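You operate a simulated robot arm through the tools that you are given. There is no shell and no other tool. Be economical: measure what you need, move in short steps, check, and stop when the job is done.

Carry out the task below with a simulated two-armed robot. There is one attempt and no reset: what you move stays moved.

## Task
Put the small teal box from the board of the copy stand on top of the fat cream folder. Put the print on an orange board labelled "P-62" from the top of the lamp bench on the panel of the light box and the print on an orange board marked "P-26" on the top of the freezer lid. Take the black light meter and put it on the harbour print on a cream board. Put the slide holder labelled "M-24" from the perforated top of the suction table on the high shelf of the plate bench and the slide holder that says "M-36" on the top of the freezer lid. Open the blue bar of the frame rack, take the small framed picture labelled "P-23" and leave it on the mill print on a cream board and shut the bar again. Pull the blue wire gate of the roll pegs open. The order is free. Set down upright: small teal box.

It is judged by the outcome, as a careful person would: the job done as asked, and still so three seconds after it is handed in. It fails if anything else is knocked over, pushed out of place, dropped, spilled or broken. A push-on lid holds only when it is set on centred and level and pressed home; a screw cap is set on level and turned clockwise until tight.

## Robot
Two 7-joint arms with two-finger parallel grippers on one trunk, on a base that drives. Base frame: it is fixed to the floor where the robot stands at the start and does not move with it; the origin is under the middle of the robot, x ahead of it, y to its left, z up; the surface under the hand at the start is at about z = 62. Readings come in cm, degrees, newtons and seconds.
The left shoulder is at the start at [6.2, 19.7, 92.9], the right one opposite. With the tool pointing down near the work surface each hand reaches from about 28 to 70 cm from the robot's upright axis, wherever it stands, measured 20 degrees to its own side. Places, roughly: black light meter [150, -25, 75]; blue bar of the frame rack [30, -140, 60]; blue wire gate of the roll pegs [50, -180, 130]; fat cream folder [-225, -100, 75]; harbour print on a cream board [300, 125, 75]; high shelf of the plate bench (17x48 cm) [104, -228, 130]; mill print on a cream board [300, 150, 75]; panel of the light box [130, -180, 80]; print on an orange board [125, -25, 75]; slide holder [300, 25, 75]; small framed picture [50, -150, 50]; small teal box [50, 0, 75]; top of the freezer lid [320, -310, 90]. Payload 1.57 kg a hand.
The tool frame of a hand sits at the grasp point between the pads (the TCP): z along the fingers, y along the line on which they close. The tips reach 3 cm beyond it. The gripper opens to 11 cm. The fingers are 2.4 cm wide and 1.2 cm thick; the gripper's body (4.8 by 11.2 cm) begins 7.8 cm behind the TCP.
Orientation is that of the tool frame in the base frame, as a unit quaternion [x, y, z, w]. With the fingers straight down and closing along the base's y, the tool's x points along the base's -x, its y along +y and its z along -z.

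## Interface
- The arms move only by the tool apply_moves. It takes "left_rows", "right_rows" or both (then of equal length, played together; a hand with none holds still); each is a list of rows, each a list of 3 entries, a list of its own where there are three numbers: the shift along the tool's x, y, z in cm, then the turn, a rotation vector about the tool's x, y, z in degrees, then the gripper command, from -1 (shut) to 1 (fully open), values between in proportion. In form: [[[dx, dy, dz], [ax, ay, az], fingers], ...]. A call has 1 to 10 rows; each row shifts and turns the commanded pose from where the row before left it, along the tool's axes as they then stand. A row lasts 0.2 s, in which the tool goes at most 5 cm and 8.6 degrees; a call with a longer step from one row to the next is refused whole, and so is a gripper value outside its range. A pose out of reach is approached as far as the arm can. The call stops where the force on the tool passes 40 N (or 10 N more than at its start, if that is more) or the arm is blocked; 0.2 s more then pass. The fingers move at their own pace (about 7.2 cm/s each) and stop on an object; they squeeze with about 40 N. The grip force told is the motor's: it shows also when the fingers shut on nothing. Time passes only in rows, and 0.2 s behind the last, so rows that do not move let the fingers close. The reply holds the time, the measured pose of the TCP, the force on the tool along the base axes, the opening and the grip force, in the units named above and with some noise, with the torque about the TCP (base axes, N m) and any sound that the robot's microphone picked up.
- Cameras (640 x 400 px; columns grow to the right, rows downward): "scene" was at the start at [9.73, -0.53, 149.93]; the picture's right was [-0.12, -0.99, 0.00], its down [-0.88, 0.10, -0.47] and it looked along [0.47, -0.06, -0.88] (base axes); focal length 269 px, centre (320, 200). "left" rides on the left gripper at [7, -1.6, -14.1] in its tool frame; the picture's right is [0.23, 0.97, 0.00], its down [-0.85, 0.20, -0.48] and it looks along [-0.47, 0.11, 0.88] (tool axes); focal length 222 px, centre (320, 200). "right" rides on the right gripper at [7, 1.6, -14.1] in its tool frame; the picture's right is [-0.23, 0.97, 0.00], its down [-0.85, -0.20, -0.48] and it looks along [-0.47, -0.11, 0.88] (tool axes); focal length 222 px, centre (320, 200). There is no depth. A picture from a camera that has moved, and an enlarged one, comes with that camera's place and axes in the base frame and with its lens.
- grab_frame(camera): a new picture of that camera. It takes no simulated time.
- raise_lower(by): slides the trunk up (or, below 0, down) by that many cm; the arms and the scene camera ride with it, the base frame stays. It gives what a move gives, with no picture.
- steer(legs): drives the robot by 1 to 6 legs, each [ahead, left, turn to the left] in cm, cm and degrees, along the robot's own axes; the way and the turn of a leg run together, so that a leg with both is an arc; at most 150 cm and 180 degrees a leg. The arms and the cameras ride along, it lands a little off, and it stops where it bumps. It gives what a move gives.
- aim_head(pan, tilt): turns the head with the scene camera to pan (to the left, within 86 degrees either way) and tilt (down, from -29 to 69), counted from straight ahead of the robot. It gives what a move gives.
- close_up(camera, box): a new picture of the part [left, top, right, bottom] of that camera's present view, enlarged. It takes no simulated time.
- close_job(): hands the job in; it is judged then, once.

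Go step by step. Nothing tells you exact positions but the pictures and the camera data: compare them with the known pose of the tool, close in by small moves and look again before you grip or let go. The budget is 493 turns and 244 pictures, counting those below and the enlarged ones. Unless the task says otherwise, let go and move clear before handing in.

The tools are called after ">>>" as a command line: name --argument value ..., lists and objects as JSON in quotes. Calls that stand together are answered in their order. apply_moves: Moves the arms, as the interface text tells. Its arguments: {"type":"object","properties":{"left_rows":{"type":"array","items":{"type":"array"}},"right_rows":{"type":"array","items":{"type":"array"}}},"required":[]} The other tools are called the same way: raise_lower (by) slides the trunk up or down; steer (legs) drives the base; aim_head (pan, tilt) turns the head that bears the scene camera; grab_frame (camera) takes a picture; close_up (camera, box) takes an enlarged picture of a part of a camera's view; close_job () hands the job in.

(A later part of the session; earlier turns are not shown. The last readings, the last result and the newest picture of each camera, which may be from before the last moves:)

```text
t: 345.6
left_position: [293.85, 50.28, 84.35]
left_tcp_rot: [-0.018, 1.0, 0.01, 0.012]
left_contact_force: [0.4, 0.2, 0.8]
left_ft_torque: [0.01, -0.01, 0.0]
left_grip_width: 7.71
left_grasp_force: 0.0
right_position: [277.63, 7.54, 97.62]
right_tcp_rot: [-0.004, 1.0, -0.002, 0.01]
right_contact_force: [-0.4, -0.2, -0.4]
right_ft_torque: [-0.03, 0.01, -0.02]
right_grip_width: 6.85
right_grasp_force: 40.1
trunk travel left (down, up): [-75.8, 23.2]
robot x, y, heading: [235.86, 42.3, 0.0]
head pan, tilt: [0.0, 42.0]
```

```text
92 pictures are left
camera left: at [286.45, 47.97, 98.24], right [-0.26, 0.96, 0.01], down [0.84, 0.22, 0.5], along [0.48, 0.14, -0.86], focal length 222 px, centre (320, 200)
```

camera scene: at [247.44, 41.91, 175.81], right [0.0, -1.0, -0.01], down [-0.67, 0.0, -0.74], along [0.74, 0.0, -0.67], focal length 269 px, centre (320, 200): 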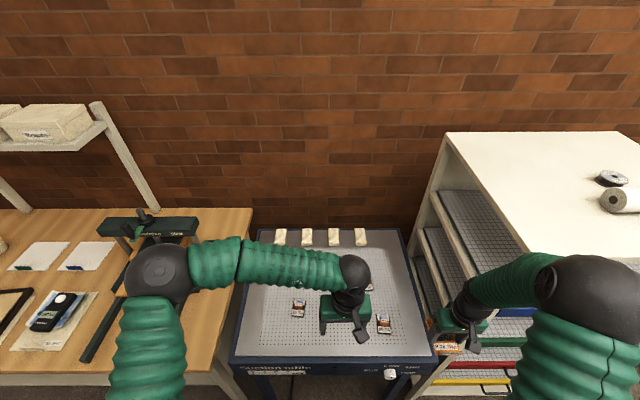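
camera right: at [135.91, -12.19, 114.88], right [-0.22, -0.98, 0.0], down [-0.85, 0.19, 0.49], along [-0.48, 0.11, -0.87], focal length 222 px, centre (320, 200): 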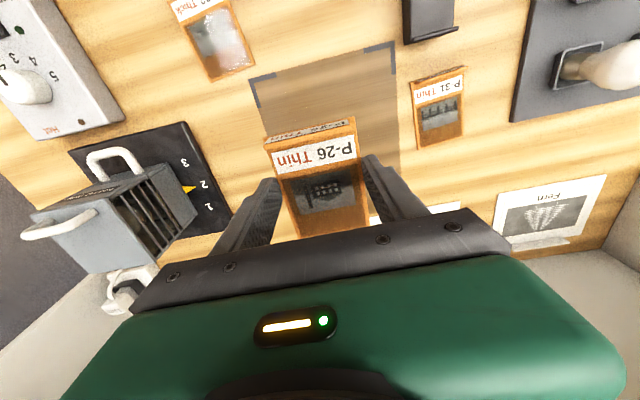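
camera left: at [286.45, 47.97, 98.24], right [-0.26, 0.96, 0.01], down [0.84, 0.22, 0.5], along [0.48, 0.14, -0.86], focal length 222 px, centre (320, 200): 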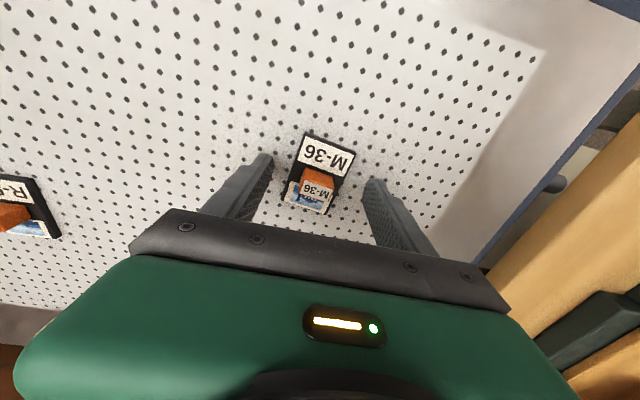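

>>> apply_moves --left_rows '[[[0, 0, 0.7], [0, 0, 0], 0.4], [[0, 0, 0.6], [0, 0, 0], 0.4], [[0, 0, 0], [0, 0, 0], 0.4]]'

>>> apply_moves --left_rows '[[[0, 0, 0.6], [0, 0, 0], 0.4], [[0, 0, 0], [0, 0, 0], 0.4]]'

>>> apply_moves --left_rows '[[[0, 0, 0.5], [0, 0, 0], 0.4], [[0, 0, 0], [0, 0, 0], 0.4]]'

```text
t: 346.4
left_position: [293.61, 50.14, 83.07]
left_tcp_rot: [-0.018, 1.0, 0.009, 0.014]
left_contact_force: [-1.7, 0.3, 8.6]
left_ft_torque: [-0.39, 0.06, -0.06]
left_grip_width: 7.67
left_grasp_force: 0.1
right_position: [277.81, 7.55, 97.59]
right_tcp_rot: [-0.003, 1.0, -0.003, 0.009]
right_contact_force: [-0.3, 1.5, -1.0]
right_ft_torque: [-0.03, 0.0, -0.03]
right_grip_width: 6.82
right_grasp_force: 39.8
trunk travel left (down, up): [-75.8, 23.2]
robot x, y, heading: [236.23, 42.64, 0.2]
head pan, tilt: [0.0, 42.0]
```

```text
t: 347.0
left_position: [293.7, 49.97, 83.02]
left_tcp_rot: [-0.019, 1.0, 0.007, 0.016]
left_contact_force: [-20.2, 2.3, 32.9]
left_ft_torque: [-1.28, 0.91, -0.61]
left_grip_width: 7.3
left_grasp_force: 0.0
right_position: [277.33, 7.43, 97.79]
right_tcp_rot: [-0.004, 1.0, -0.003, 0.011]
right_contact_force: [-0.3, -1.0, -0.5]
right_ft_torque: [-0.03, 0.03, 0.01]
right_grip_width: 6.86
right_grasp_force: 39.6
trunk travel left (down, up): [-75.8, 23.2]
robot x, y, heading: [236.1, 42.39, 0.3]
head pan, tilt: [0.0, 42.0]
stopped in row 2 (left hand): the force on the tool passed its limit at 44 N (the readings are from after the stop); the commanded pose is now the measured one
```

```text
t: 347.4
left_position: [293.74, 49.84, 83.06]
left_tcp_rot: [-0.017, 1.0, 0.004, 0.016]
left_contact_force: [-24.7, 6.1, 42.9]
left_ft_torque: [-1.48, 1.19, -0.73]
left_grip_width: 7.04
left_grasp_force: 0.0
right_position: [277.25, 7.72, 97.92]
right_tcp_rot: [-0.003, 1.0, -0.003, 0.011]
right_contact_force: [0.4, 0.6, 0.0]
right_ft_torque: [0.0, 0.03, -0.01]
right_grip_width: 6.86
right_grasp_force: 39.9
trunk travel left (down, up): [-75.8, 23.2]
robot x, y, heading: [236.0, 42.48, -0.1]
head pan, tilt: [0.0, 42.0]
stopped in row 1 (left hand): the force on the tool passed its limit at 53 N (the readings are from after the stop); the commanded pose is now the measured one
```

The fingertips touch the table at TCP z≈83. I ease up 0.5 and close on the holder.

>>> apply_moves --left_rows '[[[0, 0, -0.6], [0, 0, 0], 0.4], [[0, 0, 0], [0, 0, 0], 0.4], [[0, 0, 0], [0, 0, 0], -1], [[0, 0, 0], [0, 0, 0], -1], [[0, 0, 0], [0, 0, 0], -1], [[0, 0, 0], [0, 0, 0], -1]]'

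>>> grab_frame --camera "left"

```text
t: 348.8
left_position: [294.26, 50.0, 83.14]
left_tcp_rot: [-0.019, 1.0, 0.007, 0.017]
left_contact_force: [-0.2, -0.1, 0.2]
left_ft_torque: [0.01, 0.01, -0.03]
left_grip_width: 4.49
left_grasp_force: 39.3
right_position: [277.77, 7.49, 97.48]
right_tcp_rot: [-0.003, 1.0, -0.003, 0.009]
right_contact_force: [0.5, -1.3, 0.3]
right_ft_torque: [0.0, 0.0, -0.01]
right_grip_width: 6.86
right_grasp_force: 40.3
trunk travel left (down, up): [-75.8, 23.2]
robot x, y, heading: [236.02, 42.92, -0.1]
head pan, tilt: [0.0, 42.0]
```

```text
91 pictures are left
camera left: at [286.81, 47.82, 97.05], right [-0.26, 0.96, 0.0], down [0.83, 0.22, 0.51], along [0.49, 0.14, -0.86], focal length 222 px, centre (320, 200)
```

left: 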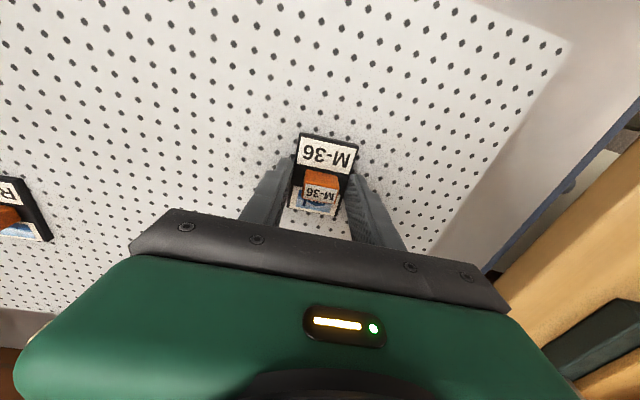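

Gripped M-36 at 4.5 cm. I lift and check.

>>> apply_moves --left_rows '[[[0, 0, -2], [0, 0, 0], -1], [[0, 0, -4], [0, 0, 0], -1], [[3, 0, -4], [0, 0, 0], -1], [[4, 0, -2.5], [0, 0, 0], -1], [[4, 0, -2.5], [0, 0, 0], -1], [[0, 0, 0], [0, 0, 0], -1]]'

>>> grab_frame --camera "left"

```text
t: 350.2
left_position: [282.9, 49.13, 97.55]
left_tcp_rot: [-0.018, 1.0, 0.006, 0.015]
left_contact_force: [-0.4, 0.0, -0.6]
left_ft_torque: [0.01, 0.02, -0.02]
left_grip_width: 4.48
left_grasp_force: 40.1
right_position: [277.78, 7.46, 97.47]
right_tcp_rot: [-0.004, 1.0, -0.003, 0.009]
right_contact_force: [0.0, 1.1, -0.8]
right_ft_torque: [0.01, 0.01, -0.02]
right_grip_width: 6.84
right_grasp_force: 39.9
trunk travel left (down, up): [-75.8, 23.2]
robot x, y, heading: [235.94, 42.46, 0.2]
head pan, tilt: [0.0, 42.0]
```

```text
90 pictures are left
camera left: at [275.39, 47.05, 111.46], right [-0.26, 0.96, 0.0], down [0.83, 0.22, 0.51], along [0.49, 0.14, -0.86], focal length 222 px, centre (320, 200)
```

left: 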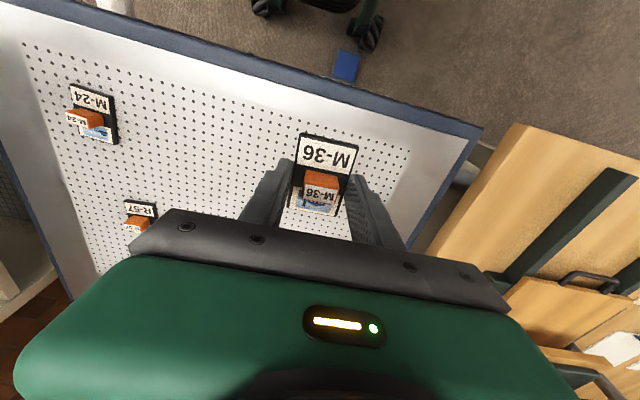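

Both items for the freezer are in hand. I drive south down the aisle.

>>> steer --legs '[[-28, 0, 0], [0, 0, -90], [140, 0, 0], [110, 0, 0]]'

>>> aim_head --pan 45 --tilt 25

>>> grab_frame --camera "scene"

>>> aim_head --pan -70 --tilt 25

>>> grab_frame --camera "scene"

```text
t: 367.8
left_position: [206.48, -253.9, 97.55]
left_tcp_rot: [0.701, 0.713, -0.007, 0.016]
left_contact_force: [-0.4, 0.5, 0.4]
left_ft_torque: [0.02, 0.03, 0.0]
left_grip_width: 4.49
left_grasp_force: 39.7
right_position: [164.86, -248.02, 97.54]
right_tcp_rot: [0.712, 0.702, -0.008, 0.005]
right_contact_force: [-0.1, -0.1, -0.8]
right_ft_torque: [0.0, -0.01, -0.02]
right_grip_width: 6.83
right_grasp_force: 40.1
trunk travel left (down, up): [-75.8, 23.2]
robot x, y, heading: [200.95, -207.21, -90.9]
head pan, tilt: [0.0, 42.0]
```

```text
t: 369.0
left_position: [206.3, -253.81, 97.69]
left_tcp_rot: [0.702, 0.712, -0.008, 0.017]
left_contact_force: [-0.7, 0.5, -0.8]
left_ft_torque: [0.01, 0.02, 0.0]
left_grip_width: 4.46
left_grasp_force: 39.9
right_position: [164.84, -248.03, 97.52]
right_tcp_rot: [0.712, 0.702, -0.009, 0.004]
right_contact_force: [0.7, -0.4, -0.7]
right_ft_torque: [0.03, -0.02, 0.02]
right_grip_width: 6.83
right_grasp_force: 39.5
trunk travel left (down, up): [-75.8, 23.2]
robot x, y, heading: [200.79, -206.93, -91.0]
head pan, tilt: [45.0, 25.0]
```

```text
89 pictures are left
camera scene: at [207.09, -216.93, 178.41], right [-0.72, -0.69, 0.0], down [-0.29, 0.31, -0.91], along [0.63, -0.65, -0.42], focal length 269 px, centre (320, 200)
```

scene: 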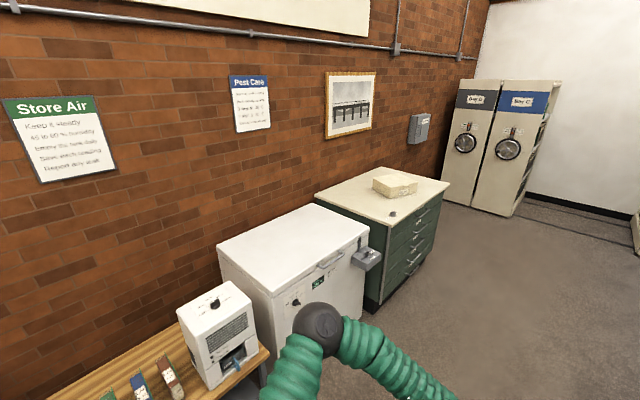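

```text
t: 370.9
left_position: [206.39, -253.77, 97.66]
left_tcp_rot: [0.701, 0.713, -0.008, 0.016]
left_contact_force: [-0.1, -0.7, -1.2]
left_ft_torque: [0.02, -0.02, 0.0]
left_grip_width: 4.48
left_grasp_force: 39.9
right_position: [164.82, -247.86, 97.5]
right_tcp_rot: [0.712, 0.702, -0.008, 0.005]
right_contact_force: [-0.8, -0.3, -0.8]
right_ft_torque: [-0.01, 0.02, 0.0]
right_grip_width: 6.85
right_grasp_force: 39.7
trunk travel left (down, up): [-75.8, 23.2]
robot x, y, heading: [200.72, -207.12, -91.0]
head pan, tilt: [-70.0, 25.0]
```

```text
88 pictures are left
camera scene: at [191.97, -213.29, 178.41], right [-0.32, 0.95, 0.0], down [0.4, 0.14, -0.91], along [-0.86, -0.29, -0.42], focal length 269 px, centre (320, 200)
```

scene: 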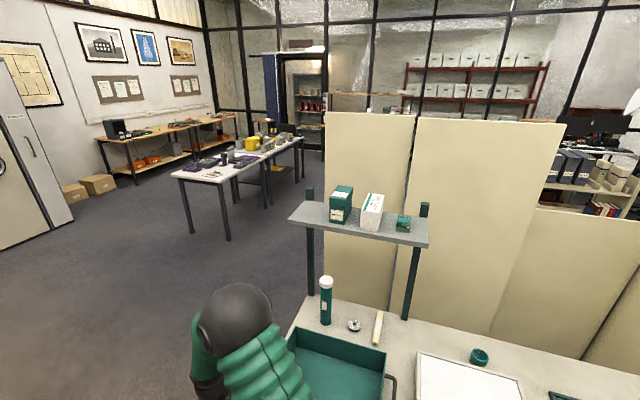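

The freezer lid spans x≈286–340, y −268..−343. I drive up to it.

>>> steer --legs '[[102, 0, 0], [0, 0, 91], [44, 0, 0]]'

>>> aim_head --pan 0 --tilt 45

>>> grab_frame --camera "scene"

```text
t: 382.3
left_position: [289.1, -300.07, 97.61]
left_tcp_rot: [-0.029, 0.999, 0.007, 0.018]
left_contact_force: [0.8, -0.4, 0.0]
left_ft_torque: [0.02, -0.01, 0.03]
left_grip_width: 4.49
left_grasp_force: 40.0
right_position: [284.94, -341.82, 97.69]
right_tcp_rot: [-0.015, 1.0, -0.002, 0.01]
right_contact_force: [-0.1, 0.4, -1.0]
right_ft_torque: [0.02, 0.01, 0.02]
right_grip_width: 6.86
right_grasp_force: 39.6
trunk travel left (down, up): [-75.8, 23.2]
robot x, y, heading: [242.62, -307.84, 1.4]
head pan, tilt: [-70.0, 25.0]
```

```text
t: 383.7
left_position: [289.08, -300.08, 97.74]
left_tcp_rot: [-0.029, 0.999, 0.006, 0.018]
left_contact_force: [-0.3, -0.1, -1.1]
left_ft_torque: [-0.03, 0.01, -0.03]
left_grip_width: 4.49
left_grasp_force: 39.9
right_position: [284.94, -342.0, 97.69]
right_tcp_rot: [-0.014, 1.0, -0.003, 0.011]
right_contact_force: [0.0, -0.4, -1.4]
right_ft_torque: [0.04, 0.02, 0.01]
right_grip_width: 6.83
right_grasp_force: 40.0
trunk travel left (down, up): [-75.8, 23.2]
robot x, y, heading: [242.81, -307.8, 1.5]
head pan, tilt: [0.0, 45.0]
```

```text
87 pictures are left
camera scene: at [254.43, -307.19, 175.34], right [0.02, -1.0, 0.0], down [-0.71, -0.02, -0.71], along [0.71, 0.02, -0.71], focal length 269 px, centre (320, 200)
```

scene: 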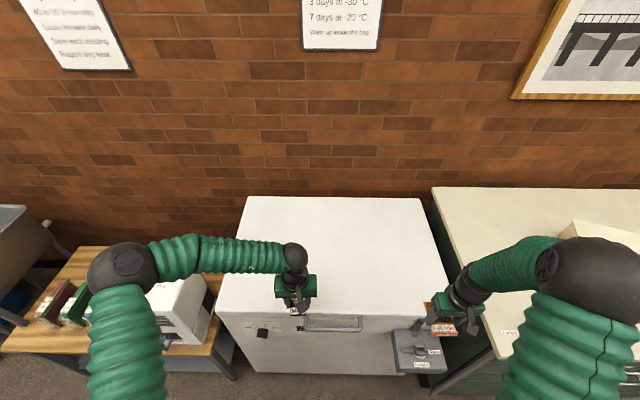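

I extend both hands over the lid.

>>> apply_moves --left_rows '[[[-4, 0, -0.5], [0, 0, 0], -1], [[-4, 0, 0], [0, 0, 0], -1], [[-4, 0, 0], [0, 0, 0], -1], [[-4, 0, 0], [0, 0, 0], -1], [[-4, 0, 0], [0, 0, 0], -1], [[0, 0, 0], [0, 0, 0], -1]]' --right_rows '[[[-4, 2, -1], [0, 0, 0], -1], [[-4, 2, -1], [0, 0, 0], -1], [[-4, 2, 0], [0, 0, 0], -1], [[-4, 2, 0], [0, 0, 0], -1], [[-4, 2, 0], [0, 0, 0], -1], [[-4, 2, 0], [0, 0, 0], -1]]'

>>> grab_frame --camera "scene"

>>> grab_frame --camera "right"

```text
t: 385.1
left_position: [308.94, -299.02, 98.81]
left_tcp_rot: [-0.028, 0.999, 0.006, 0.017]
left_contact_force: [0.4, -0.3, -0.4]
left_ft_torque: [0.01, 0.03, -0.03]
left_grip_width: 4.48
left_grasp_force: 40.0
right_position: [308.9, -328.82, 100.22]
right_tcp_rot: [-0.014, 1.0, -0.003, 0.008]
right_contact_force: [0.5, 0.5, 0.2]
right_ft_torque: [-0.03, 0.03, 0.0]
right_grip_width: 6.81
right_grasp_force: 40.2
trunk travel left (down, up): [-75.8, 23.2]
robot x, y, heading: [242.84, -307.7, 1.3]
head pan, tilt: [0.0, 45.0]
```

```text
86 pictures are left
camera scene: at [254.8, -307.12, 175.32], right [0.02, -1.0, 0.0], down [-0.71, -0.02, -0.7], along [0.7, 0.02, -0.71], focal length 269 px, centre (320, 200)
```

scene: 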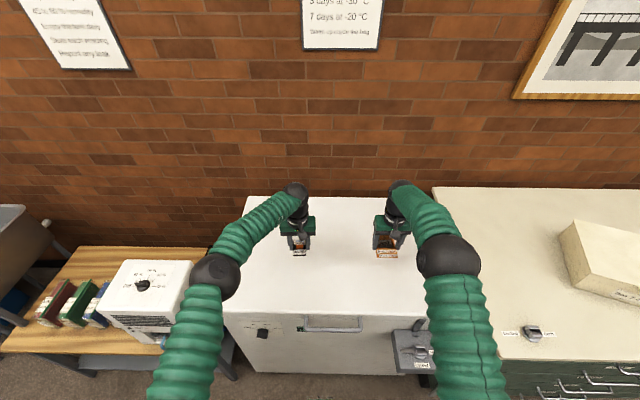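

```text
85 pictures are left
camera right: at [301.64, -327.21, 114.14], right [0.2, 0.98, 0.0], down [0.85, -0.17, 0.49], along [0.48, -0.1, -0.87], focal length 222 px, centre (320, 200)
```

right: 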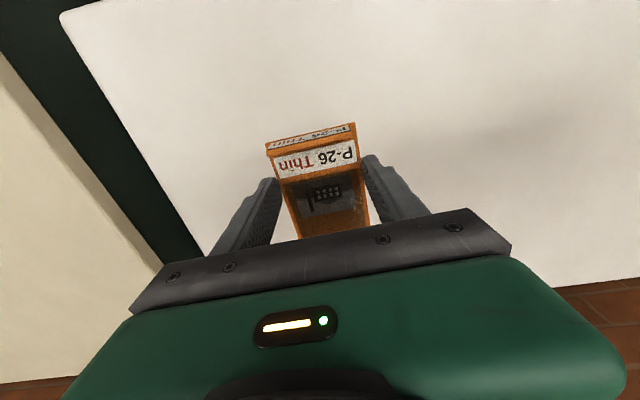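

Both are over the lid. I lower both in small steps until contact.

>>> apply_moves --left_rows '[[[0, 0, 1], [0, 0, 0], -1], [[0, 0, 1], [0, 0, 0], -1], [[0, 0, 1], [0, 0, 0], -1], [[0, 0, 0], [0, 0, 0], -1]]' --right_rows '[[[0, 0, 1.5], [0, 0, 0], -1], [[0, 0, 1.5], [0, 0, 0], -1], [[0, 0, 1.4], [0, 0, 0], -1], [[0, 0, 0], [0, 0, 0], -1]]'

>>> close_up --camera "scene" --box '[260, 180, 440, 300]'

```text
t: 386.1
left_position: [309.16, -299.03, 95.93]
left_tcp_rot: [-0.029, 0.999, 0.007, 0.018]
left_contact_force: [-0.4, 0.1, 0.1]
left_ft_torque: [0.02, 0.0, 0.02]
left_grip_width: 4.46
left_grasp_force: 40.4
right_position: [308.78, -329.03, 95.7]
right_tcp_rot: [-0.014, 1.0, -0.003, 0.01]
right_contact_force: [0.1, -0.3, 0.8]
right_ft_torque: [0.0, -0.02, 0.04]
right_grip_width: 6.86
right_grasp_force: 39.8
trunk travel left (down, up): [-75.8, 23.2]
robot x, y, heading: [243.21, -307.6, 1.5]
head pan, tilt: [0.0, 45.0]
```

```text
3.33 times, centred on (350, 240) of scene
camera zoom: at [254.56, -307.14, 175.33], right [0.02, -1.0, 0.0], down [-0.71, -0.02, -0.7], along [0.7, 0.02, -0.71], focal length 898 px, centre (220, 67)
```

zoom: 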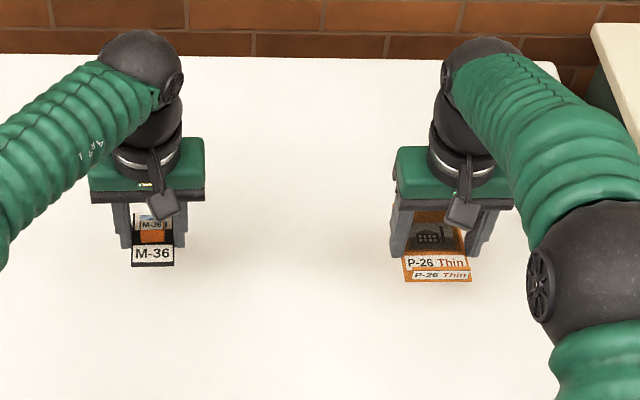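

>>> apply_moves --left_rows '[[[0, 0, 0.8], [0, 0, 0], -1], [[0, 0, 0.8], [0, 0, 0], -1], [[0, 0, 0], [0, 0, 0], -1]]' --right_rows '[[[0, 0, 0.8], [0, 0, 0], -1], [[0, 0, 0.8], [0, 0, 0], -1], [[0, 0, 0], [0, 0, 0], -1]]'

```text
t: 386.9
left_position: [309.3, -299.01, 94.39]
left_tcp_rot: [-0.029, 0.999, 0.006, 0.018]
left_contact_force: [-0.2, 0.3, -0.2]
left_ft_torque: [-0.01, 0.0, 0.03]
left_grip_width: 4.49
left_grasp_force: 39.5
right_position: [308.84, -329.06, 94.09]
right_tcp_rot: [-0.014, 1.0, -0.003, 0.01]
right_contact_force: [-0.2, 0.7, -0.4]
right_ft_torque: [-0.01, -0.02, -0.01]
right_grip_width: 6.85
right_grasp_force: 40.6
trunk travel left (down, up): [-75.8, 23.2]
robot x, y, heading: [242.84, -307.74, 1.3]
head pan, tilt: [0.0, 45.0]
```

>>> apply_moves --left_rows '[[[0, 0, 0.7], [0, 0, 0], -1], [[0, 0, 0.6], [0, 0, 0], -1], [[0, 0, 0], [0, 0, 0], -1]]' --right_rows '[[[0, 0, 0.7], [0, 0, 0], -1], [[0, 0, 0.6], [0, 0, 0], -1], [[0, 0, 0], [0, 0, 0], -1]]'

>>> grab_frame --camera "left"

```text
t: 387.7
left_position: [309.36, -299.04, 93.11]
left_tcp_rot: [-0.029, 0.999, 0.006, 0.018]
left_contact_force: [0.0, 0.4, -1.1]
left_ft_torque: [0.0, 0.03, -0.04]
left_grip_width: 4.47
left_grasp_force: 39.6
right_position: [308.74, -329.24, 92.9]
right_tcp_rot: [-0.014, 1.0, -0.002, 0.011]
right_contact_force: [-0.1, -0.5, -0.3]
right_ft_torque: [-0.02, -0.02, -0.03]
right_grip_width: 6.82
right_grasp_force: 39.7
trunk travel left (down, up): [-75.8, 23.2]
robot x, y, heading: [242.75, -307.78, 1.4]
head pan, tilt: [0.0, 45.0]
```

```text
83 pictures are left
camera left: at [301.99, -301.3, 106.96], right [-0.28, 0.96, 0.0], down [0.82, 0.24, 0.51], along [0.49, 0.15, -0.86], focal length 222 px, centre (320, 200)
```

left: 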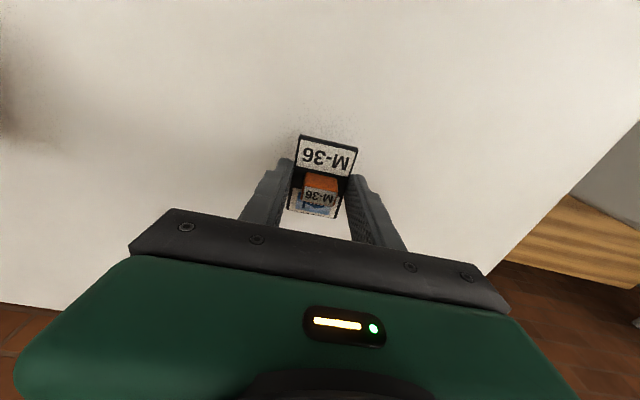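

Shadows are tight now. I continue in 0.5 cm steps.

>>> apply_moves --left_rows '[[[0, 0, 0.5], [0, 0, 0], -1], [[0, 0, 0], [0, 0, 0], -1]]' --right_rows '[[[0, 0, 0.5], [0, 0, 0], -1], [[0, 0, 0], [0, 0, 0], -1]]'

```text
t: 388.3
left_position: [309.36, -298.86, 92.54]
left_tcp_rot: [-0.029, 0.999, 0.006, 0.018]
left_contact_force: [-0.3, 0.4, -0.1]
left_ft_torque: [-0.01, 0.02, 0.01]
left_grip_width: 4.47
left_grasp_force: 40.2
right_position: [308.71, -329.2, 92.36]
right_tcp_rot: [-0.014, 1.0, -0.002, 0.011]
right_contact_force: [0.3, -0.2, -0.2]
right_ft_torque: [0.05, 0.0, -0.01]
right_grip_width: 6.86
right_grasp_force: 40.1
trunk travel left (down, up): [-75.8, 23.2]
robot x, y, heading: [242.79, -307.75, 1.4]
head pan, tilt: [0.0, 45.0]
```

>>> apply_moves --left_rows '[[[0, 0, 0.5], [0, 0, 0], -1], [[0, 0, 0], [0, 0, 0], -1]]' --right_rows '[[[0, 0, 0.5], [0, 0, 0], -1], [[0, 0, 0], [0, 0, 0], -1]]'

```text
t: 388.9
left_position: [309.45, -298.93, 92.04]
left_tcp_rot: [-0.029, 0.999, 0.007, 0.017]
left_contact_force: [-0.4, -0.4, -0.3]
left_ft_torque: [0.01, -0.01, -0.02]
left_grip_width: 4.47
left_grasp_force: 39.7
right_position: [308.64, -329.09, 91.77]
right_tcp_rot: [-0.013, 1.0, -0.003, 0.011]
right_contact_force: [-0.4, -0.3, 0.2]
right_ft_torque: [-0.02, -0.01, -0.03]
right_grip_width: 6.85
right_grasp_force: 39.9
trunk travel left (down, up): [-75.8, 23.2]
robot x, y, heading: [243.01, -307.18, 1.3]
head pan, tilt: [0.0, 45.0]
```

>>> apply_moves --left_rows '[[[0, 0, 0.5], [0, 0, 0], -1], [[0, 0, 0.4], [0, 0, 0], -1], [[0, 0, 0], [0, 0, 0], -1]]' --right_rows '[[[0, 0, 0.5], [0, 0, 0], -1], [[0, 0, 0.4], [0, 0, 0], -1], [[0, 0, 0], [0, 0, 0], -1]]'

```text
t: 389.7
left_position: [309.59, -299.0, 91.07]
left_tcp_rot: [-0.029, 0.999, 0.006, 0.017]
left_contact_force: [0.6, 0.1, 0.3]
left_ft_torque: [-0.01, -0.01, 0.0]
left_grip_width: 4.48
left_grasp_force: 39.8
right_position: [308.59, -329.11, 90.84]
right_tcp_rot: [-0.014, 1.0, -0.003, 0.011]
right_contact_force: [0.0, -0.3, 0.8]
right_ft_torque: [-0.01, 0.01, 0.01]
right_grip_width: 6.84
right_grasp_force: 40.3
trunk travel left (down, up): [-75.8, 23.2]
robot x, y, heading: [242.55, -307.5, 1.2]
head pan, tilt: [0.0, 45.0]
```

By parallax the lid is at z≈84. I lower 3 cm more, then creep.

>>> apply_moves --left_rows '[[[0, 0, 1.2], [0, 0, 0], -1], [[0, 0, 1.2], [0, 0, 0], -1], [[0, 0, 0.7], [0, 0, 0], -1], [[0, 0, 0], [0, 0, 0], -1]]' --right_rows '[[[0, 0, 1.2], [0, 0, 0], -1], [[0, 0, 1.2], [0, 0, 0], -1], [[0, 0, 0.6], [0, 0, 0], -1], [[0, 0, 0], [0, 0, 0], -1]]'

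>>> apply_moves --left_rows '[[[0, 0, 0.5], [0, 0, 0], -1], [[0, 0, 0], [0, 0, 0], -1]]' --right_rows '[[[0, 0, 0.5], [0, 0, 0], -1], [[0, 0, 0], [0, 0, 0], -1]]'

```text
t: 390.7
left_position: [309.16, -298.73, 88.6]
left_tcp_rot: [-0.03, 0.999, 0.004, 0.023]
left_contact_force: [17.1, -6.0, 24.7]
left_ft_torque: [-0.91, -0.21, 0.62]
left_grip_width: 4.47
left_grasp_force: 39.7
left hand out of reach, approached as far as the arm can: row 3
right_position: [308.74, -329.24, 88.7]
right_tcp_rot: [-0.014, 1.0, -0.002, 0.015]
right_contact_force: [7.2, 1.6, 28.5]
right_ft_torque: [0.09, 0.47, -0.04]
right_grip_width: 6.87
right_grasp_force: 40.3
trunk travel left (down, up): [-75.8, 23.2]
robot x, y, heading: [242.78, -307.69, 1.6]
head pan, tilt: [0.0, 45.0]
```

```text
t: 391.1
left_position: [309.07, -298.77, 88.54]
left_tcp_rot: [-0.03, 0.999, 0.003, 0.025]
left_contact_force: [-3.8, -0.3, 16.8]
left_ft_torque: [-0.22, 0.48, -0.02]
left_grip_width: 4.5
left_grasp_force: 39.4
right_position: [308.84, -329.18, 88.61]
right_tcp_rot: [-0.014, 1.0, -0.004, 0.018]
right_contact_force: [-4.9, -1.1, 16.9]
right_ft_torque: [0.05, 0.53, 0.03]
right_grip_width: 6.85
right_grasp_force: 40.8
trunk travel left (down, up): [-75.8, 23.2]
robot x, y, heading: [243.49, -307.39, 1.4]
head pan, tilt: [0.0, 45.0]
stopped in row 1 (left hand): the force on the tool passed its limit at 44 N (the readings are from after the stop); the commanded pose is now the measured one
```

Both are on the lid. I ease up, open both and rise.

>>> apply_moves --left_rows '[[[0, 0, -0.4], [0, 0, 0], -1], [[0, 0, 0], [0, 0, 0], 0], [[0, 0, 0], [0, 0, 0], 0.4], [[0, 0, 0], [0, 0, 0], 0.4], [[0, 0, -4], [0, 0, 0], 0.4], [[0, 0, -4], [0, 0, 0], 0.4], [[0, 0, -4], [0, 0, 0], 0.4]]' --right_rows '[[[0, 0, -0.4], [0, 0, 0], -1], [[0, 0, 0], [0, 0, 0], 0.3], [[0, 0, 0], [0, 0, 0], 0.9], [[0, 0, 0], [0, 0, 0], 0.9], [[0, 0, -4], [0, 0, 0], 0.9], [[0, 0, -4], [0, 0, 0], 0.9], [[0, 0, -4], [0, 0, 0], 0.9]]'

>>> close_up --camera "scene" --box '[240, 180, 440, 320]'

```text
t: 392.6
left_position: [308.81, -298.67, 100.62]
left_tcp_rot: [-0.029, 0.999, 0.004, 0.023]
left_contact_force: [0.6, 0.0, 0.1]
left_ft_torque: [0.0, -0.04, 0.02]
left_grip_width: 7.72
left_grasp_force: 0.0
right_position: [308.58, -329.17, 100.6]
right_tcp_rot: [-0.014, 1.0, -0.002, 0.015]
right_contact_force: [-1.2, 0.7, 0.5]
right_ft_torque: [-0.02, -0.03, 0.02]
right_grip_width: 10.45
right_grasp_force: 0.0
trunk travel left (down, up): [-75.8, 23.2]
robot x, y, heading: [242.63, -307.8, 1.3]
head pan, tilt: [0.0, 45.0]
```

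```text
2.86 times, centred on (340, 250) of scene
camera zoom: at [254.35, -307.06, 175.33], right [0.02, -1.0, 0.0], down [-0.71, -0.02, -0.71], along [0.71, 0.02, -0.71], focal length 769 px, centre (263, 57)
```

zoom: 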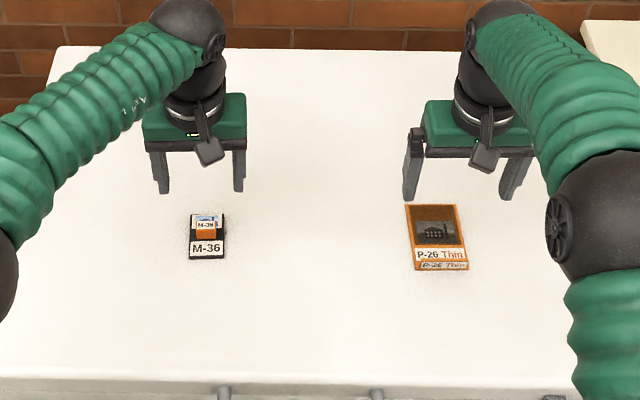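

Both are placed on the freezer lid. I tuck the arms and drive back north to the suction table for M-24.

>>> apply_moves --left_rows '[[[4.5, 0, -1], [0, 0, 0], 0.4], [[4.5, 0, -1], [0, 0, 0], 0.4], [[4.5, 0, 0], [0, 0, 0], 0.4], [[4.5, 0, 0], [0, 0, 0], 0.4]]' --right_rows '[[[4.5, -1.5, -1], [0, 0, 0], 0.9], [[4.5, -1.5, -1], [0, 0, 0], 0.9], [[4.5, -1.5, 0], [0, 0, 0], 0.9], [[4.5, -1.5, 0], [0, 0, 0], 0.9]]'

>>> steer --legs '[[-42, 0, 0], [0, 0, 88.7], [150, 0, 0], [150, 0, 0], [26, 0, 0], [0, 0, -90]]'

>>> aim_head --pan 0 --tilt 42

>>> grab_frame --camera "scene"

```text
t: 393.6
left_position: [290.65, -300.02, 101.81]
left_tcp_rot: [-0.03, 0.999, 0.005, 0.024]
left_contact_force: [-1.1, -0.2, -0.3]
left_ft_torque: [0.0, -0.01, 0.02]
left_grip_width: 7.7
left_grasp_force: 0.0
right_position: [290.64, -335.75, 102.38]
right_tcp_rot: [-0.013, 1.0, -0.001, 0.016]
right_contact_force: [-0.5, -1.3, -1.1]
right_ft_torque: [0.0, -0.03, -0.02]
right_grip_width: 10.46
right_grasp_force: 0.1
trunk travel left (down, up): [-75.8, 23.2]
robot x, y, heading: [242.68, -307.82, 1.2]
head pan, tilt: [0.0, 45.0]
```

```text
t: 419.4
left_position: [227.7, 25.65, 101.62]
left_tcp_rot: [-0.062, 0.998, 0.005, 0.022]
left_contact_force: [0.4, 0.3, 0.4]
left_ft_torque: [0.01, -0.04, 0.0]
left_grip_width: 7.68
left_grasp_force: 0.1
right_position: [230.11, -9.95, 102.26]
right_tcp_rot: [-0.046, 0.999, -0.002, 0.015]
right_contact_force: [0.5, -0.2, -0.2]
right_ft_torque: [-0.02, -0.01, 0.0]
right_grip_width: 10.45
right_grasp_force: 0.0
trunk travel left (down, up): [-75.8, 23.2]
robot x, y, heading: [180.26, 14.91, 4.9]
head pan, tilt: [0.0, 45.0]
```

```text
t: 420.1
left_position: [227.42, 25.6, 101.58]
left_tcp_rot: [-0.062, 0.998, 0.005, 0.023]
left_contact_force: [-0.5, -0.4, 0.5]
left_ft_torque: [0.01, 0.0, 0.01]
left_grip_width: 7.66
left_grasp_force: 0.1
right_position: [229.94, -9.91, 102.38]
right_tcp_rot: [-0.046, 0.999, -0.001, 0.016]
right_contact_force: [-0.2, -0.1, -0.1]
right_ft_torque: [0.0, 0.02, -0.02]
right_grip_width: 10.44
right_grasp_force: 0.0
trunk travel left (down, up): [-75.8, 23.2]
robot x, y, heading: [180.16, 14.88, 4.7]
head pan, tilt: [0.0, 42.0]
```

```text
81 pictures are left
camera scene: at [192.07, 16.11, 175.77], right [0.09, -1.0, 0.0], down [-0.67, -0.06, -0.74], along [0.74, 0.06, -0.67], focal length 269 px, centre (320, 200)
```

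scene: 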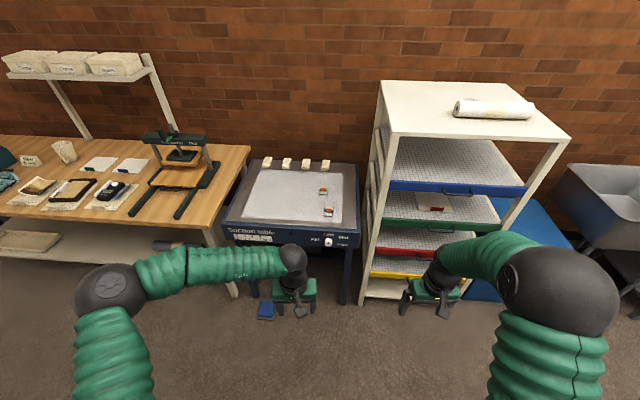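

I square up and approach M-24 at (288,20).

>>> steer --legs '[[0, 0, -4.7], [52, -5, 0]]'

>>> grab_frame --camera "left"

>>> close_up --camera "scene" --box '[240, 200, 400, 340]'

```text
t: 423.5
left_position: [278.46, 16.75, 101.92]
left_tcp_rot: [-0.019, 0.999, 0.003, 0.027]
left_contact_force: [-0.2, -0.6, -0.6]
left_ft_torque: [-0.01, 0.01, 0.01]
left_grip_width: 7.71
left_grasp_force: 0.0
right_position: [277.56, -18.75, 102.27]
right_tcp_rot: [-0.002, 1.0, -0.003, 0.013]
right_contact_force: [0.4, -0.5, 0.1]
right_ft_torque: [0.0, -0.04, -0.01]
right_grip_width: 10.45
right_grasp_force: 0.0
trunk travel left (down, up): [-75.8, 23.2]
robot x, y, heading: [230.83, 10.1, -0.1]
head pan, tilt: [0.0, 42.0]
stopped in leg 2: the robot was blocked; the commanded pose is now the measured one
```

```text
80 pictures are left
camera left: at [270.79, 14.76, 115.67], right [-0.26, 0.96, 0.0], down [0.82, 0.23, 0.52], along [0.51, 0.13, -0.85], focal length 222 px, centre (320, 200)
```

left: 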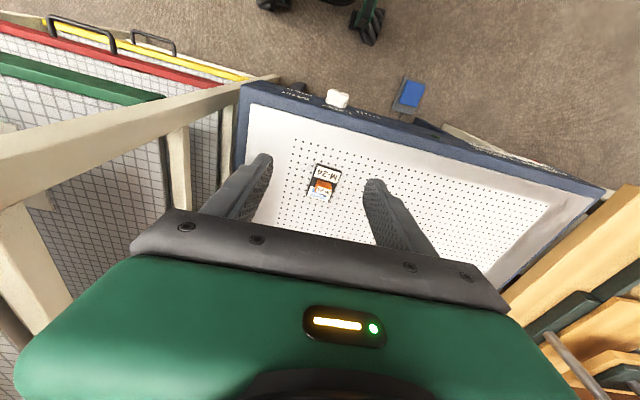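

```text
2.86 times, centred on (320, 270) of scene
camera zoom: at [242.72, 10.48, 175.78], right [0.0, -1.0, 0.0], down [-0.67, 0.0, -0.74], along [0.74, 0.0, -0.67], focal length 769 px, centre (320, 0)
```

zoom: 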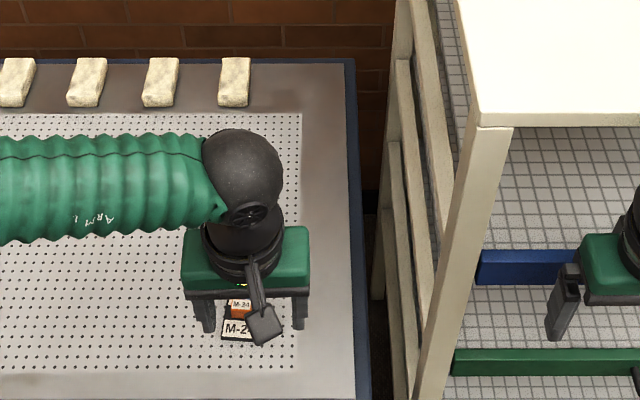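

The base stopped just at its goal (the right hand was close to the tray rack; I pull it back). M-24 is at (288.1,19.7); I move over it and descend partway.

>>> apply_moves --left_rows '[[[-3.2, 1, 2], [0, 0, 0], 0.3], [[-3.2, 1, 2], [0, 0, 0], 0.3], [[-3.2, 0.8, 2], [0, 0, 0], 0.3], [[0, 0, 4], [0, 0, 0], 0.3], [[0, 0, 3], [0, 0, 0], 0.3], [[0, 0, 0], [0, 0, 0], 0.3]]' --right_rows '[[[2, 0, 0], [0, 0, 0], 0.9], [[2, 0, 0], [0, 0, 0], 0.9], [[2, 0, 0], [0, 0, 0], 0.9], [[0, 0, 0], [0, 0, 0], 0.9], [[0, 0, 0], [0, 0, 0], 0.9], [[0, 0, 0], [0, 0, 0], 0.9]]'

>>> grab_frame --camera "left"

```text
t: 424.9
left_position: [288.69, 20.08, 89.4]
left_tcp_rot: [-0.018, 0.999, 0.004, 0.026]
left_contact_force: [0.1, 0.6, -0.1]
left_ft_torque: [0.0, -0.01, 0.01]
left_grip_width: 7.16
left_grasp_force: 0.0
right_position: [271.57, -18.64, 102.23]
right_tcp_rot: [-0.003, 1.0, -0.002, 0.013]
right_contact_force: [-0.3, -0.1, 0.3]
right_ft_torque: [-0.02, -0.02, 0.01]
right_grip_width: 10.45
right_grasp_force: 0.0
trunk travel left (down, up): [-75.8, 23.2]
robot x, y, heading: [231.2, 10.3, -0.2]
head pan, tilt: [0.0, 42.0]
```

```text
78 pictures are left
camera left: at [280.98, 18.08, 103.25], right [-0.26, 0.96, 0.0], down [0.82, 0.23, 0.52], along [0.51, 0.13, -0.85], focal length 222 px, centre (320, 200)
```

left: 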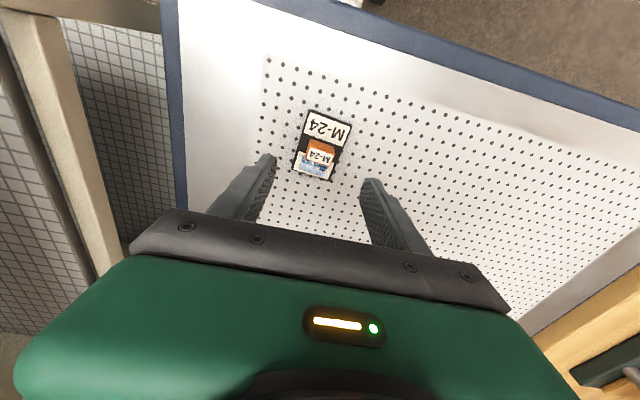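

Well aligned. I go down to TCP z≈83.4 and grip.

>>> apply_moves --left_rows '[[[0, 0, 2.5], [0, 0, 0], 0.3], [[0, 0, 2], [0, 0, 0], 0.3], [[0, 0, 1], [0, 0, 0], 0.3], [[0, 0, 0.5], [0, 0, 0], 0.3], [[0, 0, 0], [0, 0, 0], -1], [[0, 0, 0], [0, 0, 0], -1], [[0, 0, 0], [0, 0, 0], -1], [[0, 0, 0], [0, 0, 0], -1]]'

```text
t: 426.7
left_position: [289.06, 20.17, 83.34]
left_tcp_rot: [-0.017, 1.0, 0.004, 0.026]
left_contact_force: [0.4, 0.2, 0.7]
left_ft_torque: [0.06, 0.01, -0.01]
left_grip_width: 4.48
left_grasp_force: 40.3
right_position: [271.66, -18.65, 102.11]
right_tcp_rot: [-0.003, 1.0, -0.002, 0.014]
right_contact_force: [-0.4, 0.0, -0.4]
right_ft_torque: [-0.01, 0.03, -0.01]
right_grip_width: 10.47
right_grasp_force: 0.1
trunk travel left (down, up): [-75.8, 23.2]
robot x, y, heading: [230.84, 10.62, 0.1]
head pan, tilt: [0.0, 42.0]
```

M-24 is gripped. I lift, retract, turn around and go to the lamp bench for P-62.

>>> apply_moves --left_rows '[[[0, 0, -3], [0, 0, 0], -1], [[0, 0, -4], [0, 0, 0], -1], [[3, 0, -4], [0, 0, 0], -1], [[4, 0, -3], [0, 0, 0], -1], [[4, 0, -3], [0, 0, 0], -1], [[0, 0, 0], [0, 0, 0], -1]]'

>>> steer --legs '[[-20, 0, 0], [0, 0, 90], [0, 0, 90], [0, 30, 0], [18, 0, 0]]'

>>> aim_head --pan 0 --tilt 48

>>> grab_frame --camera "scene"

```text
t: 428.1
left_position: [277.12, 19.7, 99.62]
left_tcp_rot: [-0.019, 0.999, 0.004, 0.026]
left_contact_force: [0.1, 0.0, -0.2]
left_ft_torque: [-0.02, 0.05, -0.02]
left_grip_width: 4.46
left_grasp_force: 40.2
right_position: [271.68, -18.63, 102.1]
right_tcp_rot: [-0.002, 1.0, -0.001, 0.012]
right_contact_force: [0.6, 0.0, 0.4]
right_ft_torque: [0.01, -0.02, 0.01]
right_grip_width: 10.45
right_grasp_force: 0.0
trunk travel left (down, up): [-75.8, 23.2]
robot x, y, heading: [231.0, 10.3, -0.1]
head pan, tilt: [0.0, 42.0]
```

```text
t: 440.1
left_position: [148.38, -30.49, 99.75]
left_tcp_rot: [0.999, 0.03, -0.027, 0.002]
left_contact_force: [-0.1, -0.8, -0.2]
left_ft_torque: [0.04, 0.01, -0.02]
left_grip_width: 4.48
left_grasp_force: 39.9
right_position: [153.04, 7.92, 102.51]
right_tcp_rot: [1.0, 0.014, -0.014, -0.005]
right_contact_force: [0.6, 0.4, 0.4]
right_ft_torque: [0.0, 0.01, 0.01]
right_grip_width: 10.45
right_grasp_force: 0.2
trunk travel left (down, up): [-75.8, 23.2]
robot x, y, heading: [194.45, -19.3, -178.8]
head pan, tilt: [0.0, 42.0]
```

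```text
t: 440.8
left_position: [148.21, -30.03, 99.67]
left_tcp_rot: [0.999, 0.029, -0.027, 0.005]
left_contact_force: [-0.1, 0.4, -0.2]
left_ft_torque: [0.0, -0.02, 0.01]
left_grip_width: 4.48
left_grasp_force: 39.8
right_position: [152.96, 8.52, 102.19]
right_tcp_rot: [1.0, 0.014, -0.014, -0.001]
right_contact_force: [-0.7, 0.2, 0.8]
right_ft_torque: [-0.02, -0.02, -0.03]
right_grip_width: 10.43
right_grasp_force: 0.1
trunk travel left (down, up): [-75.8, 23.2]
robot x, y, heading: [193.7, -19.75, -178.5]
head pan, tilt: [0.0, 48.0]
```

```text
77 pictures are left
camera scene: at [182.91, -18.83, 174.94], right [-0.02, 1.0, 0.0], down [0.74, 0.01, -0.67], along [-0.67, -0.02, -0.74], focal length 269 px, centre (320, 200)
```

scene: 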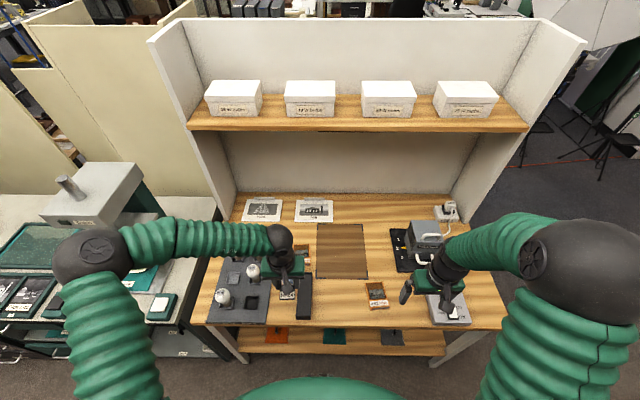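

P-62 is at (143.3,0), turned about 7°. I move the right hand over it with matching yaw.

>>> apply_moves --right_rows '[[[-3.2, 2.8, 0], [0, 0, -6], 0.9], [[-3.2, 2.8, 2], [0, 0, 0], 0.9], [[-3.3, 2.9, 2], [0, 0, 0], 0.9], [[0, 0, 4], [0, 0, 0], 0.9], [[0, 0, 0], [0, 0, 0], 0.9]]'

>>> grab_frame --camera "right"

```text
t: 442.0
left_position: [148.23, -30.49, 99.73]
left_tcp_rot: [0.999, 0.029, -0.028, 0.003]
left_contact_force: [-0.7, -0.1, 0.6]
left_ft_torque: [0.03, 0.02, 0.02]
left_grip_width: 4.47
left_grasp_force: 40.1
right_position: [143.74, -1.32, 94.47]
right_tcp_rot: [0.998, 0.066, -0.013, -0.003]
right_contact_force: [-1.0, 0.1, -0.9]
right_ft_torque: [-0.02, 0.01, -0.03]
right_grip_width: 10.44
right_grasp_force: 0.0
trunk travel left (down, up): [-75.8, 23.2]
robot x, y, heading: [194.0, -19.78, -178.8]
head pan, tilt: [0.0, 48.0]
```

```text
76 pictures are left
camera right: at [151.21, -2.0, 108.4], right [-0.1, -1.0, 0.0], down [-0.86, 0.08, 0.5], along [-0.5, 0.05, -0.86], focal length 222 px, centre (320, 200)
```

right: 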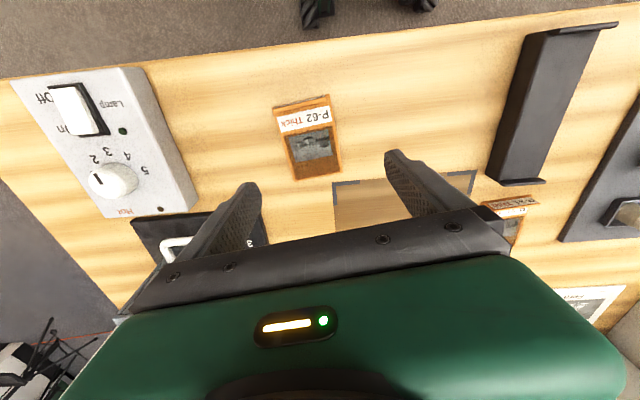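

Aligned; I correct (+0.5, +1.6) and descend to grip.

>>> apply_moves --right_rows '[[[0.5, -1.6, 2], [0, 0, 0], 1], [[0, 0, 4], [0, 0, 0], 1], [[0, 0, 3], [0, 0, 0], 1], [[0, 0, 1.2], [0, 0, 0], 1], [[0, 0, 0], [0, 0, 0], 1]]'

>>> grab_frame --camera "right"

```text
t: 443.2
left_position: [148.15, -30.41, 99.68]
left_tcp_rot: [0.999, 0.03, -0.027, 0.003]
left_contact_force: [0.2, -0.3, -0.1]
left_ft_torque: [0.0, 0.0, 0.01]
left_grip_width: 4.44
left_grasp_force: 40.0
right_position: [143.62, 0.45, 84.45]
right_tcp_rot: [0.998, 0.066, -0.013, -0.004]
right_contact_force: [0.1, -0.1, 0.5]
right_ft_torque: [-0.01, 0.01, -0.03]
right_grip_width: 11.0
right_grasp_force: 0.1
trunk travel left (down, up): [-75.8, 23.2]
robot x, y, heading: [193.6, -19.89, -178.8]
head pan, tilt: [0.0, 48.0]
```

```text
75 pictures are left
camera right: at [151.12, -0.21, 98.33], right [-0.1, -1.0, 0.0], down [-0.86, 0.08, 0.5], along [-0.5, 0.05, -0.86], focal length 222 px, centre (320, 200)
```

right: 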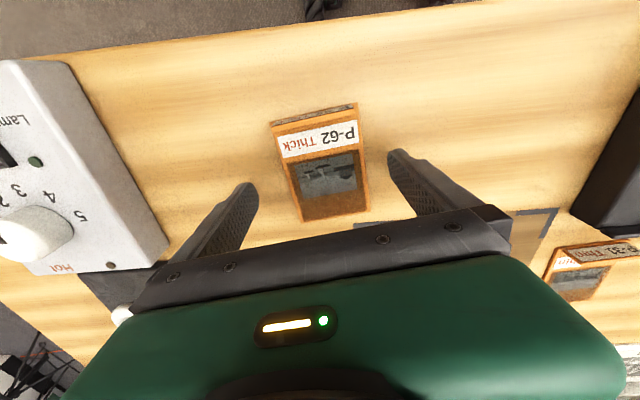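

>>> apply_moves --right_rows '[[[0, 0, 0.9], [0, 0, 0], 1], [[0, 0, 0], [0, 0, 0], -1], [[0, 0, 0], [0, 0, 0], -1], [[0, 0, 0], [0, 0, 0], -1], [[0, 0, 0], [0, 0, 0], -1], [[0, 0, -3], [0, 0, 0], -1], [[0, 0, -4], [0, 0, 0], -1], [[0, 0, -4], [0, 0, 0], -1], [[0, 0, -4], [0, 0, 0], -1], [[0, 0, 0], [0, 0, 0], -1]]'

>>> grab_frame --camera "right"

```text
t: 445.4
left_position: [148.16, -30.36, 99.64]
left_tcp_rot: [0.999, 0.03, -0.026, 0.004]
left_contact_force: [0.9, 0.1, 1.0]
left_ft_torque: [0.01, 0.01, 0.02]
left_grip_width: 4.5
left_grasp_force: 39.9
right_position: [144.28, 0.26, 98.16]
right_tcp_rot: [0.998, 0.067, -0.013, -0.003]
right_contact_force: [0.7, 0.7, 0.2]
right_ft_torque: [-0.03, 0.01, 0.0]
right_grip_width: 0.0
right_grasp_force: 21.4
trunk travel left (down, up): [-75.8, 23.2]
robot x, y, heading: [194.18, -19.92, -178.9]
head pan, tilt: [0.0, 48.0]
```

```text
74 pictures are left
camera right: at [151.79, -0.37, 112.12], right [-0.1, -1.0, 0.0], down [-0.86, 0.08, 0.5], along [-0.5, 0.05, -0.86], focal length 222 px, centre (320, 200)
```

right: 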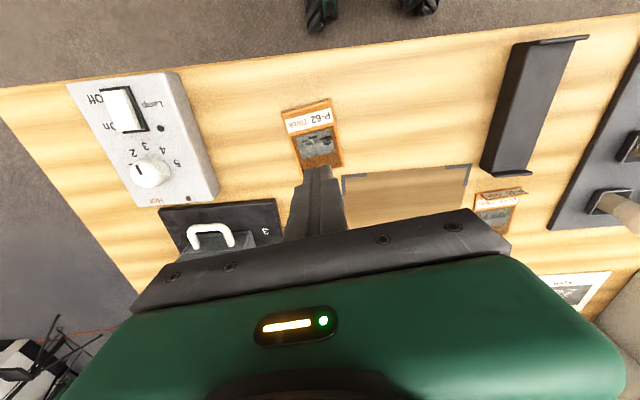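

The fingers passed just over it. I reopen and go down to light bench contact before closing.

>>> apply_moves --right_rows '[[[0, 0, 0], [0, 0, 0], 1], [[0, 0, 4], [0, 0, 0], 1], [[0, 0, 4], [0, 0, 0], 1], [[0, 0, 4], [0, 0, 0], 1], [[0, 0, 2.2], [0, 0, 0], 1], [[0, 0, 0], [0, 0, 0], 1]]'

>>> apply_moves --right_rows '[[[0, 0, 0.6], [0, 0, 0], 1], [[0, 0, 0.4], [0, 0, 0], 1], [[0, 0, 0], [0, 0, 0], 1]]'

```text
t: 446.8
left_position: [148.29, -30.34, 99.61]
left_tcp_rot: [0.999, 0.03, -0.025, 0.003]
left_contact_force: [-0.1, 0.1, -0.5]
left_ft_torque: [0.0, 0.02, 0.03]
left_grip_width: 4.45
left_grasp_force: 40.0
right_position: [143.64, 0.31, 84.07]
right_tcp_rot: [0.998, 0.066, -0.014, -0.003]
right_contact_force: [0.0, 0.1, 0.2]
right_ft_torque: [-0.01, 0.0, -0.02]
right_grip_width: 11.0
right_grasp_force: 0.0
trunk travel left (down, up): [-75.8, 23.2]
robot x, y, heading: [194.17, -19.72, -178.8]
head pan, tilt: [0.0, 48.0]
```

```text
t: 447.6
left_position: [148.12, -30.52, 99.6]
left_tcp_rot: [0.999, 0.03, -0.026, 0.003]
left_contact_force: [-0.3, 0.5, 0.1]
left_ft_torque: [0.02, 0.01, -0.02]
left_grip_width: 4.47
left_grasp_force: 39.8
right_position: [143.65, 0.33, 83.15]
right_tcp_rot: [0.998, 0.066, -0.013, -0.003]
right_contact_force: [0.0, 0.1, -0.6]
right_ft_torque: [0.02, -0.01, 0.01]
right_grip_width: 10.99
right_grasp_force: 0.1
trunk travel left (down, up): [-75.8, 23.2]
robot x, y, heading: [193.96, -20.17, -178.9]
head pan, tilt: [0.0, 48.0]
```

>>> apply_moves --right_rows '[[[0, 0, 0.4], [0, 0, 0], 1], [[0, 0, 0], [0, 0, 0], 1]]'

>>> grab_frame --camera "right"

```text
t: 448.2
left_position: [148.39, -30.46, 99.78]
left_tcp_rot: [0.999, 0.03, -0.028, 0.003]
left_contact_force: [-0.7, 0.4, -0.3]
left_ft_torque: [0.0, 0.0, 0.01]
left_grip_width: 4.46
left_grasp_force: 40.0
right_position: [143.72, 0.27, 83.11]
right_tcp_rot: [0.998, 0.066, -0.017, -0.004]
right_contact_force: [-2.6, 0.8, 37.9]
right_ft_torque: [-2.15, -0.61, 0.02]
right_grip_width: 10.85
right_grasp_force: 0.0
trunk travel left (down, up): [-75.8, 23.2]
robot x, y, heading: [193.65, -19.78, -178.6]
head pan, tilt: [0.0, 48.0]
```

```text
73 pictures are left
camera right: at [151.29, -0.44, 96.96], right [-0.1, -1.0, 0.0], down [-0.86, 0.08, 0.51], along [-0.51, 0.05, -0.86], focal length 222 px, centre (320, 200)
```

right: 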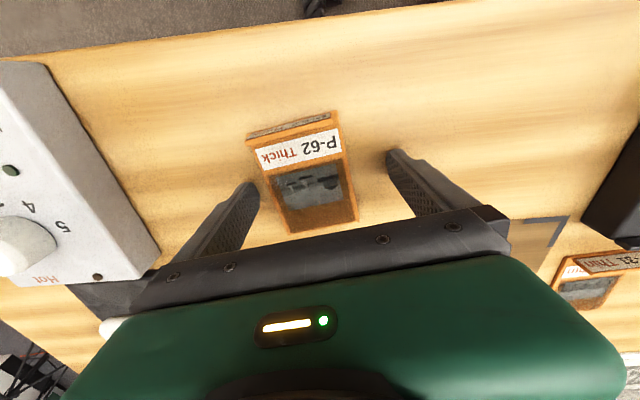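

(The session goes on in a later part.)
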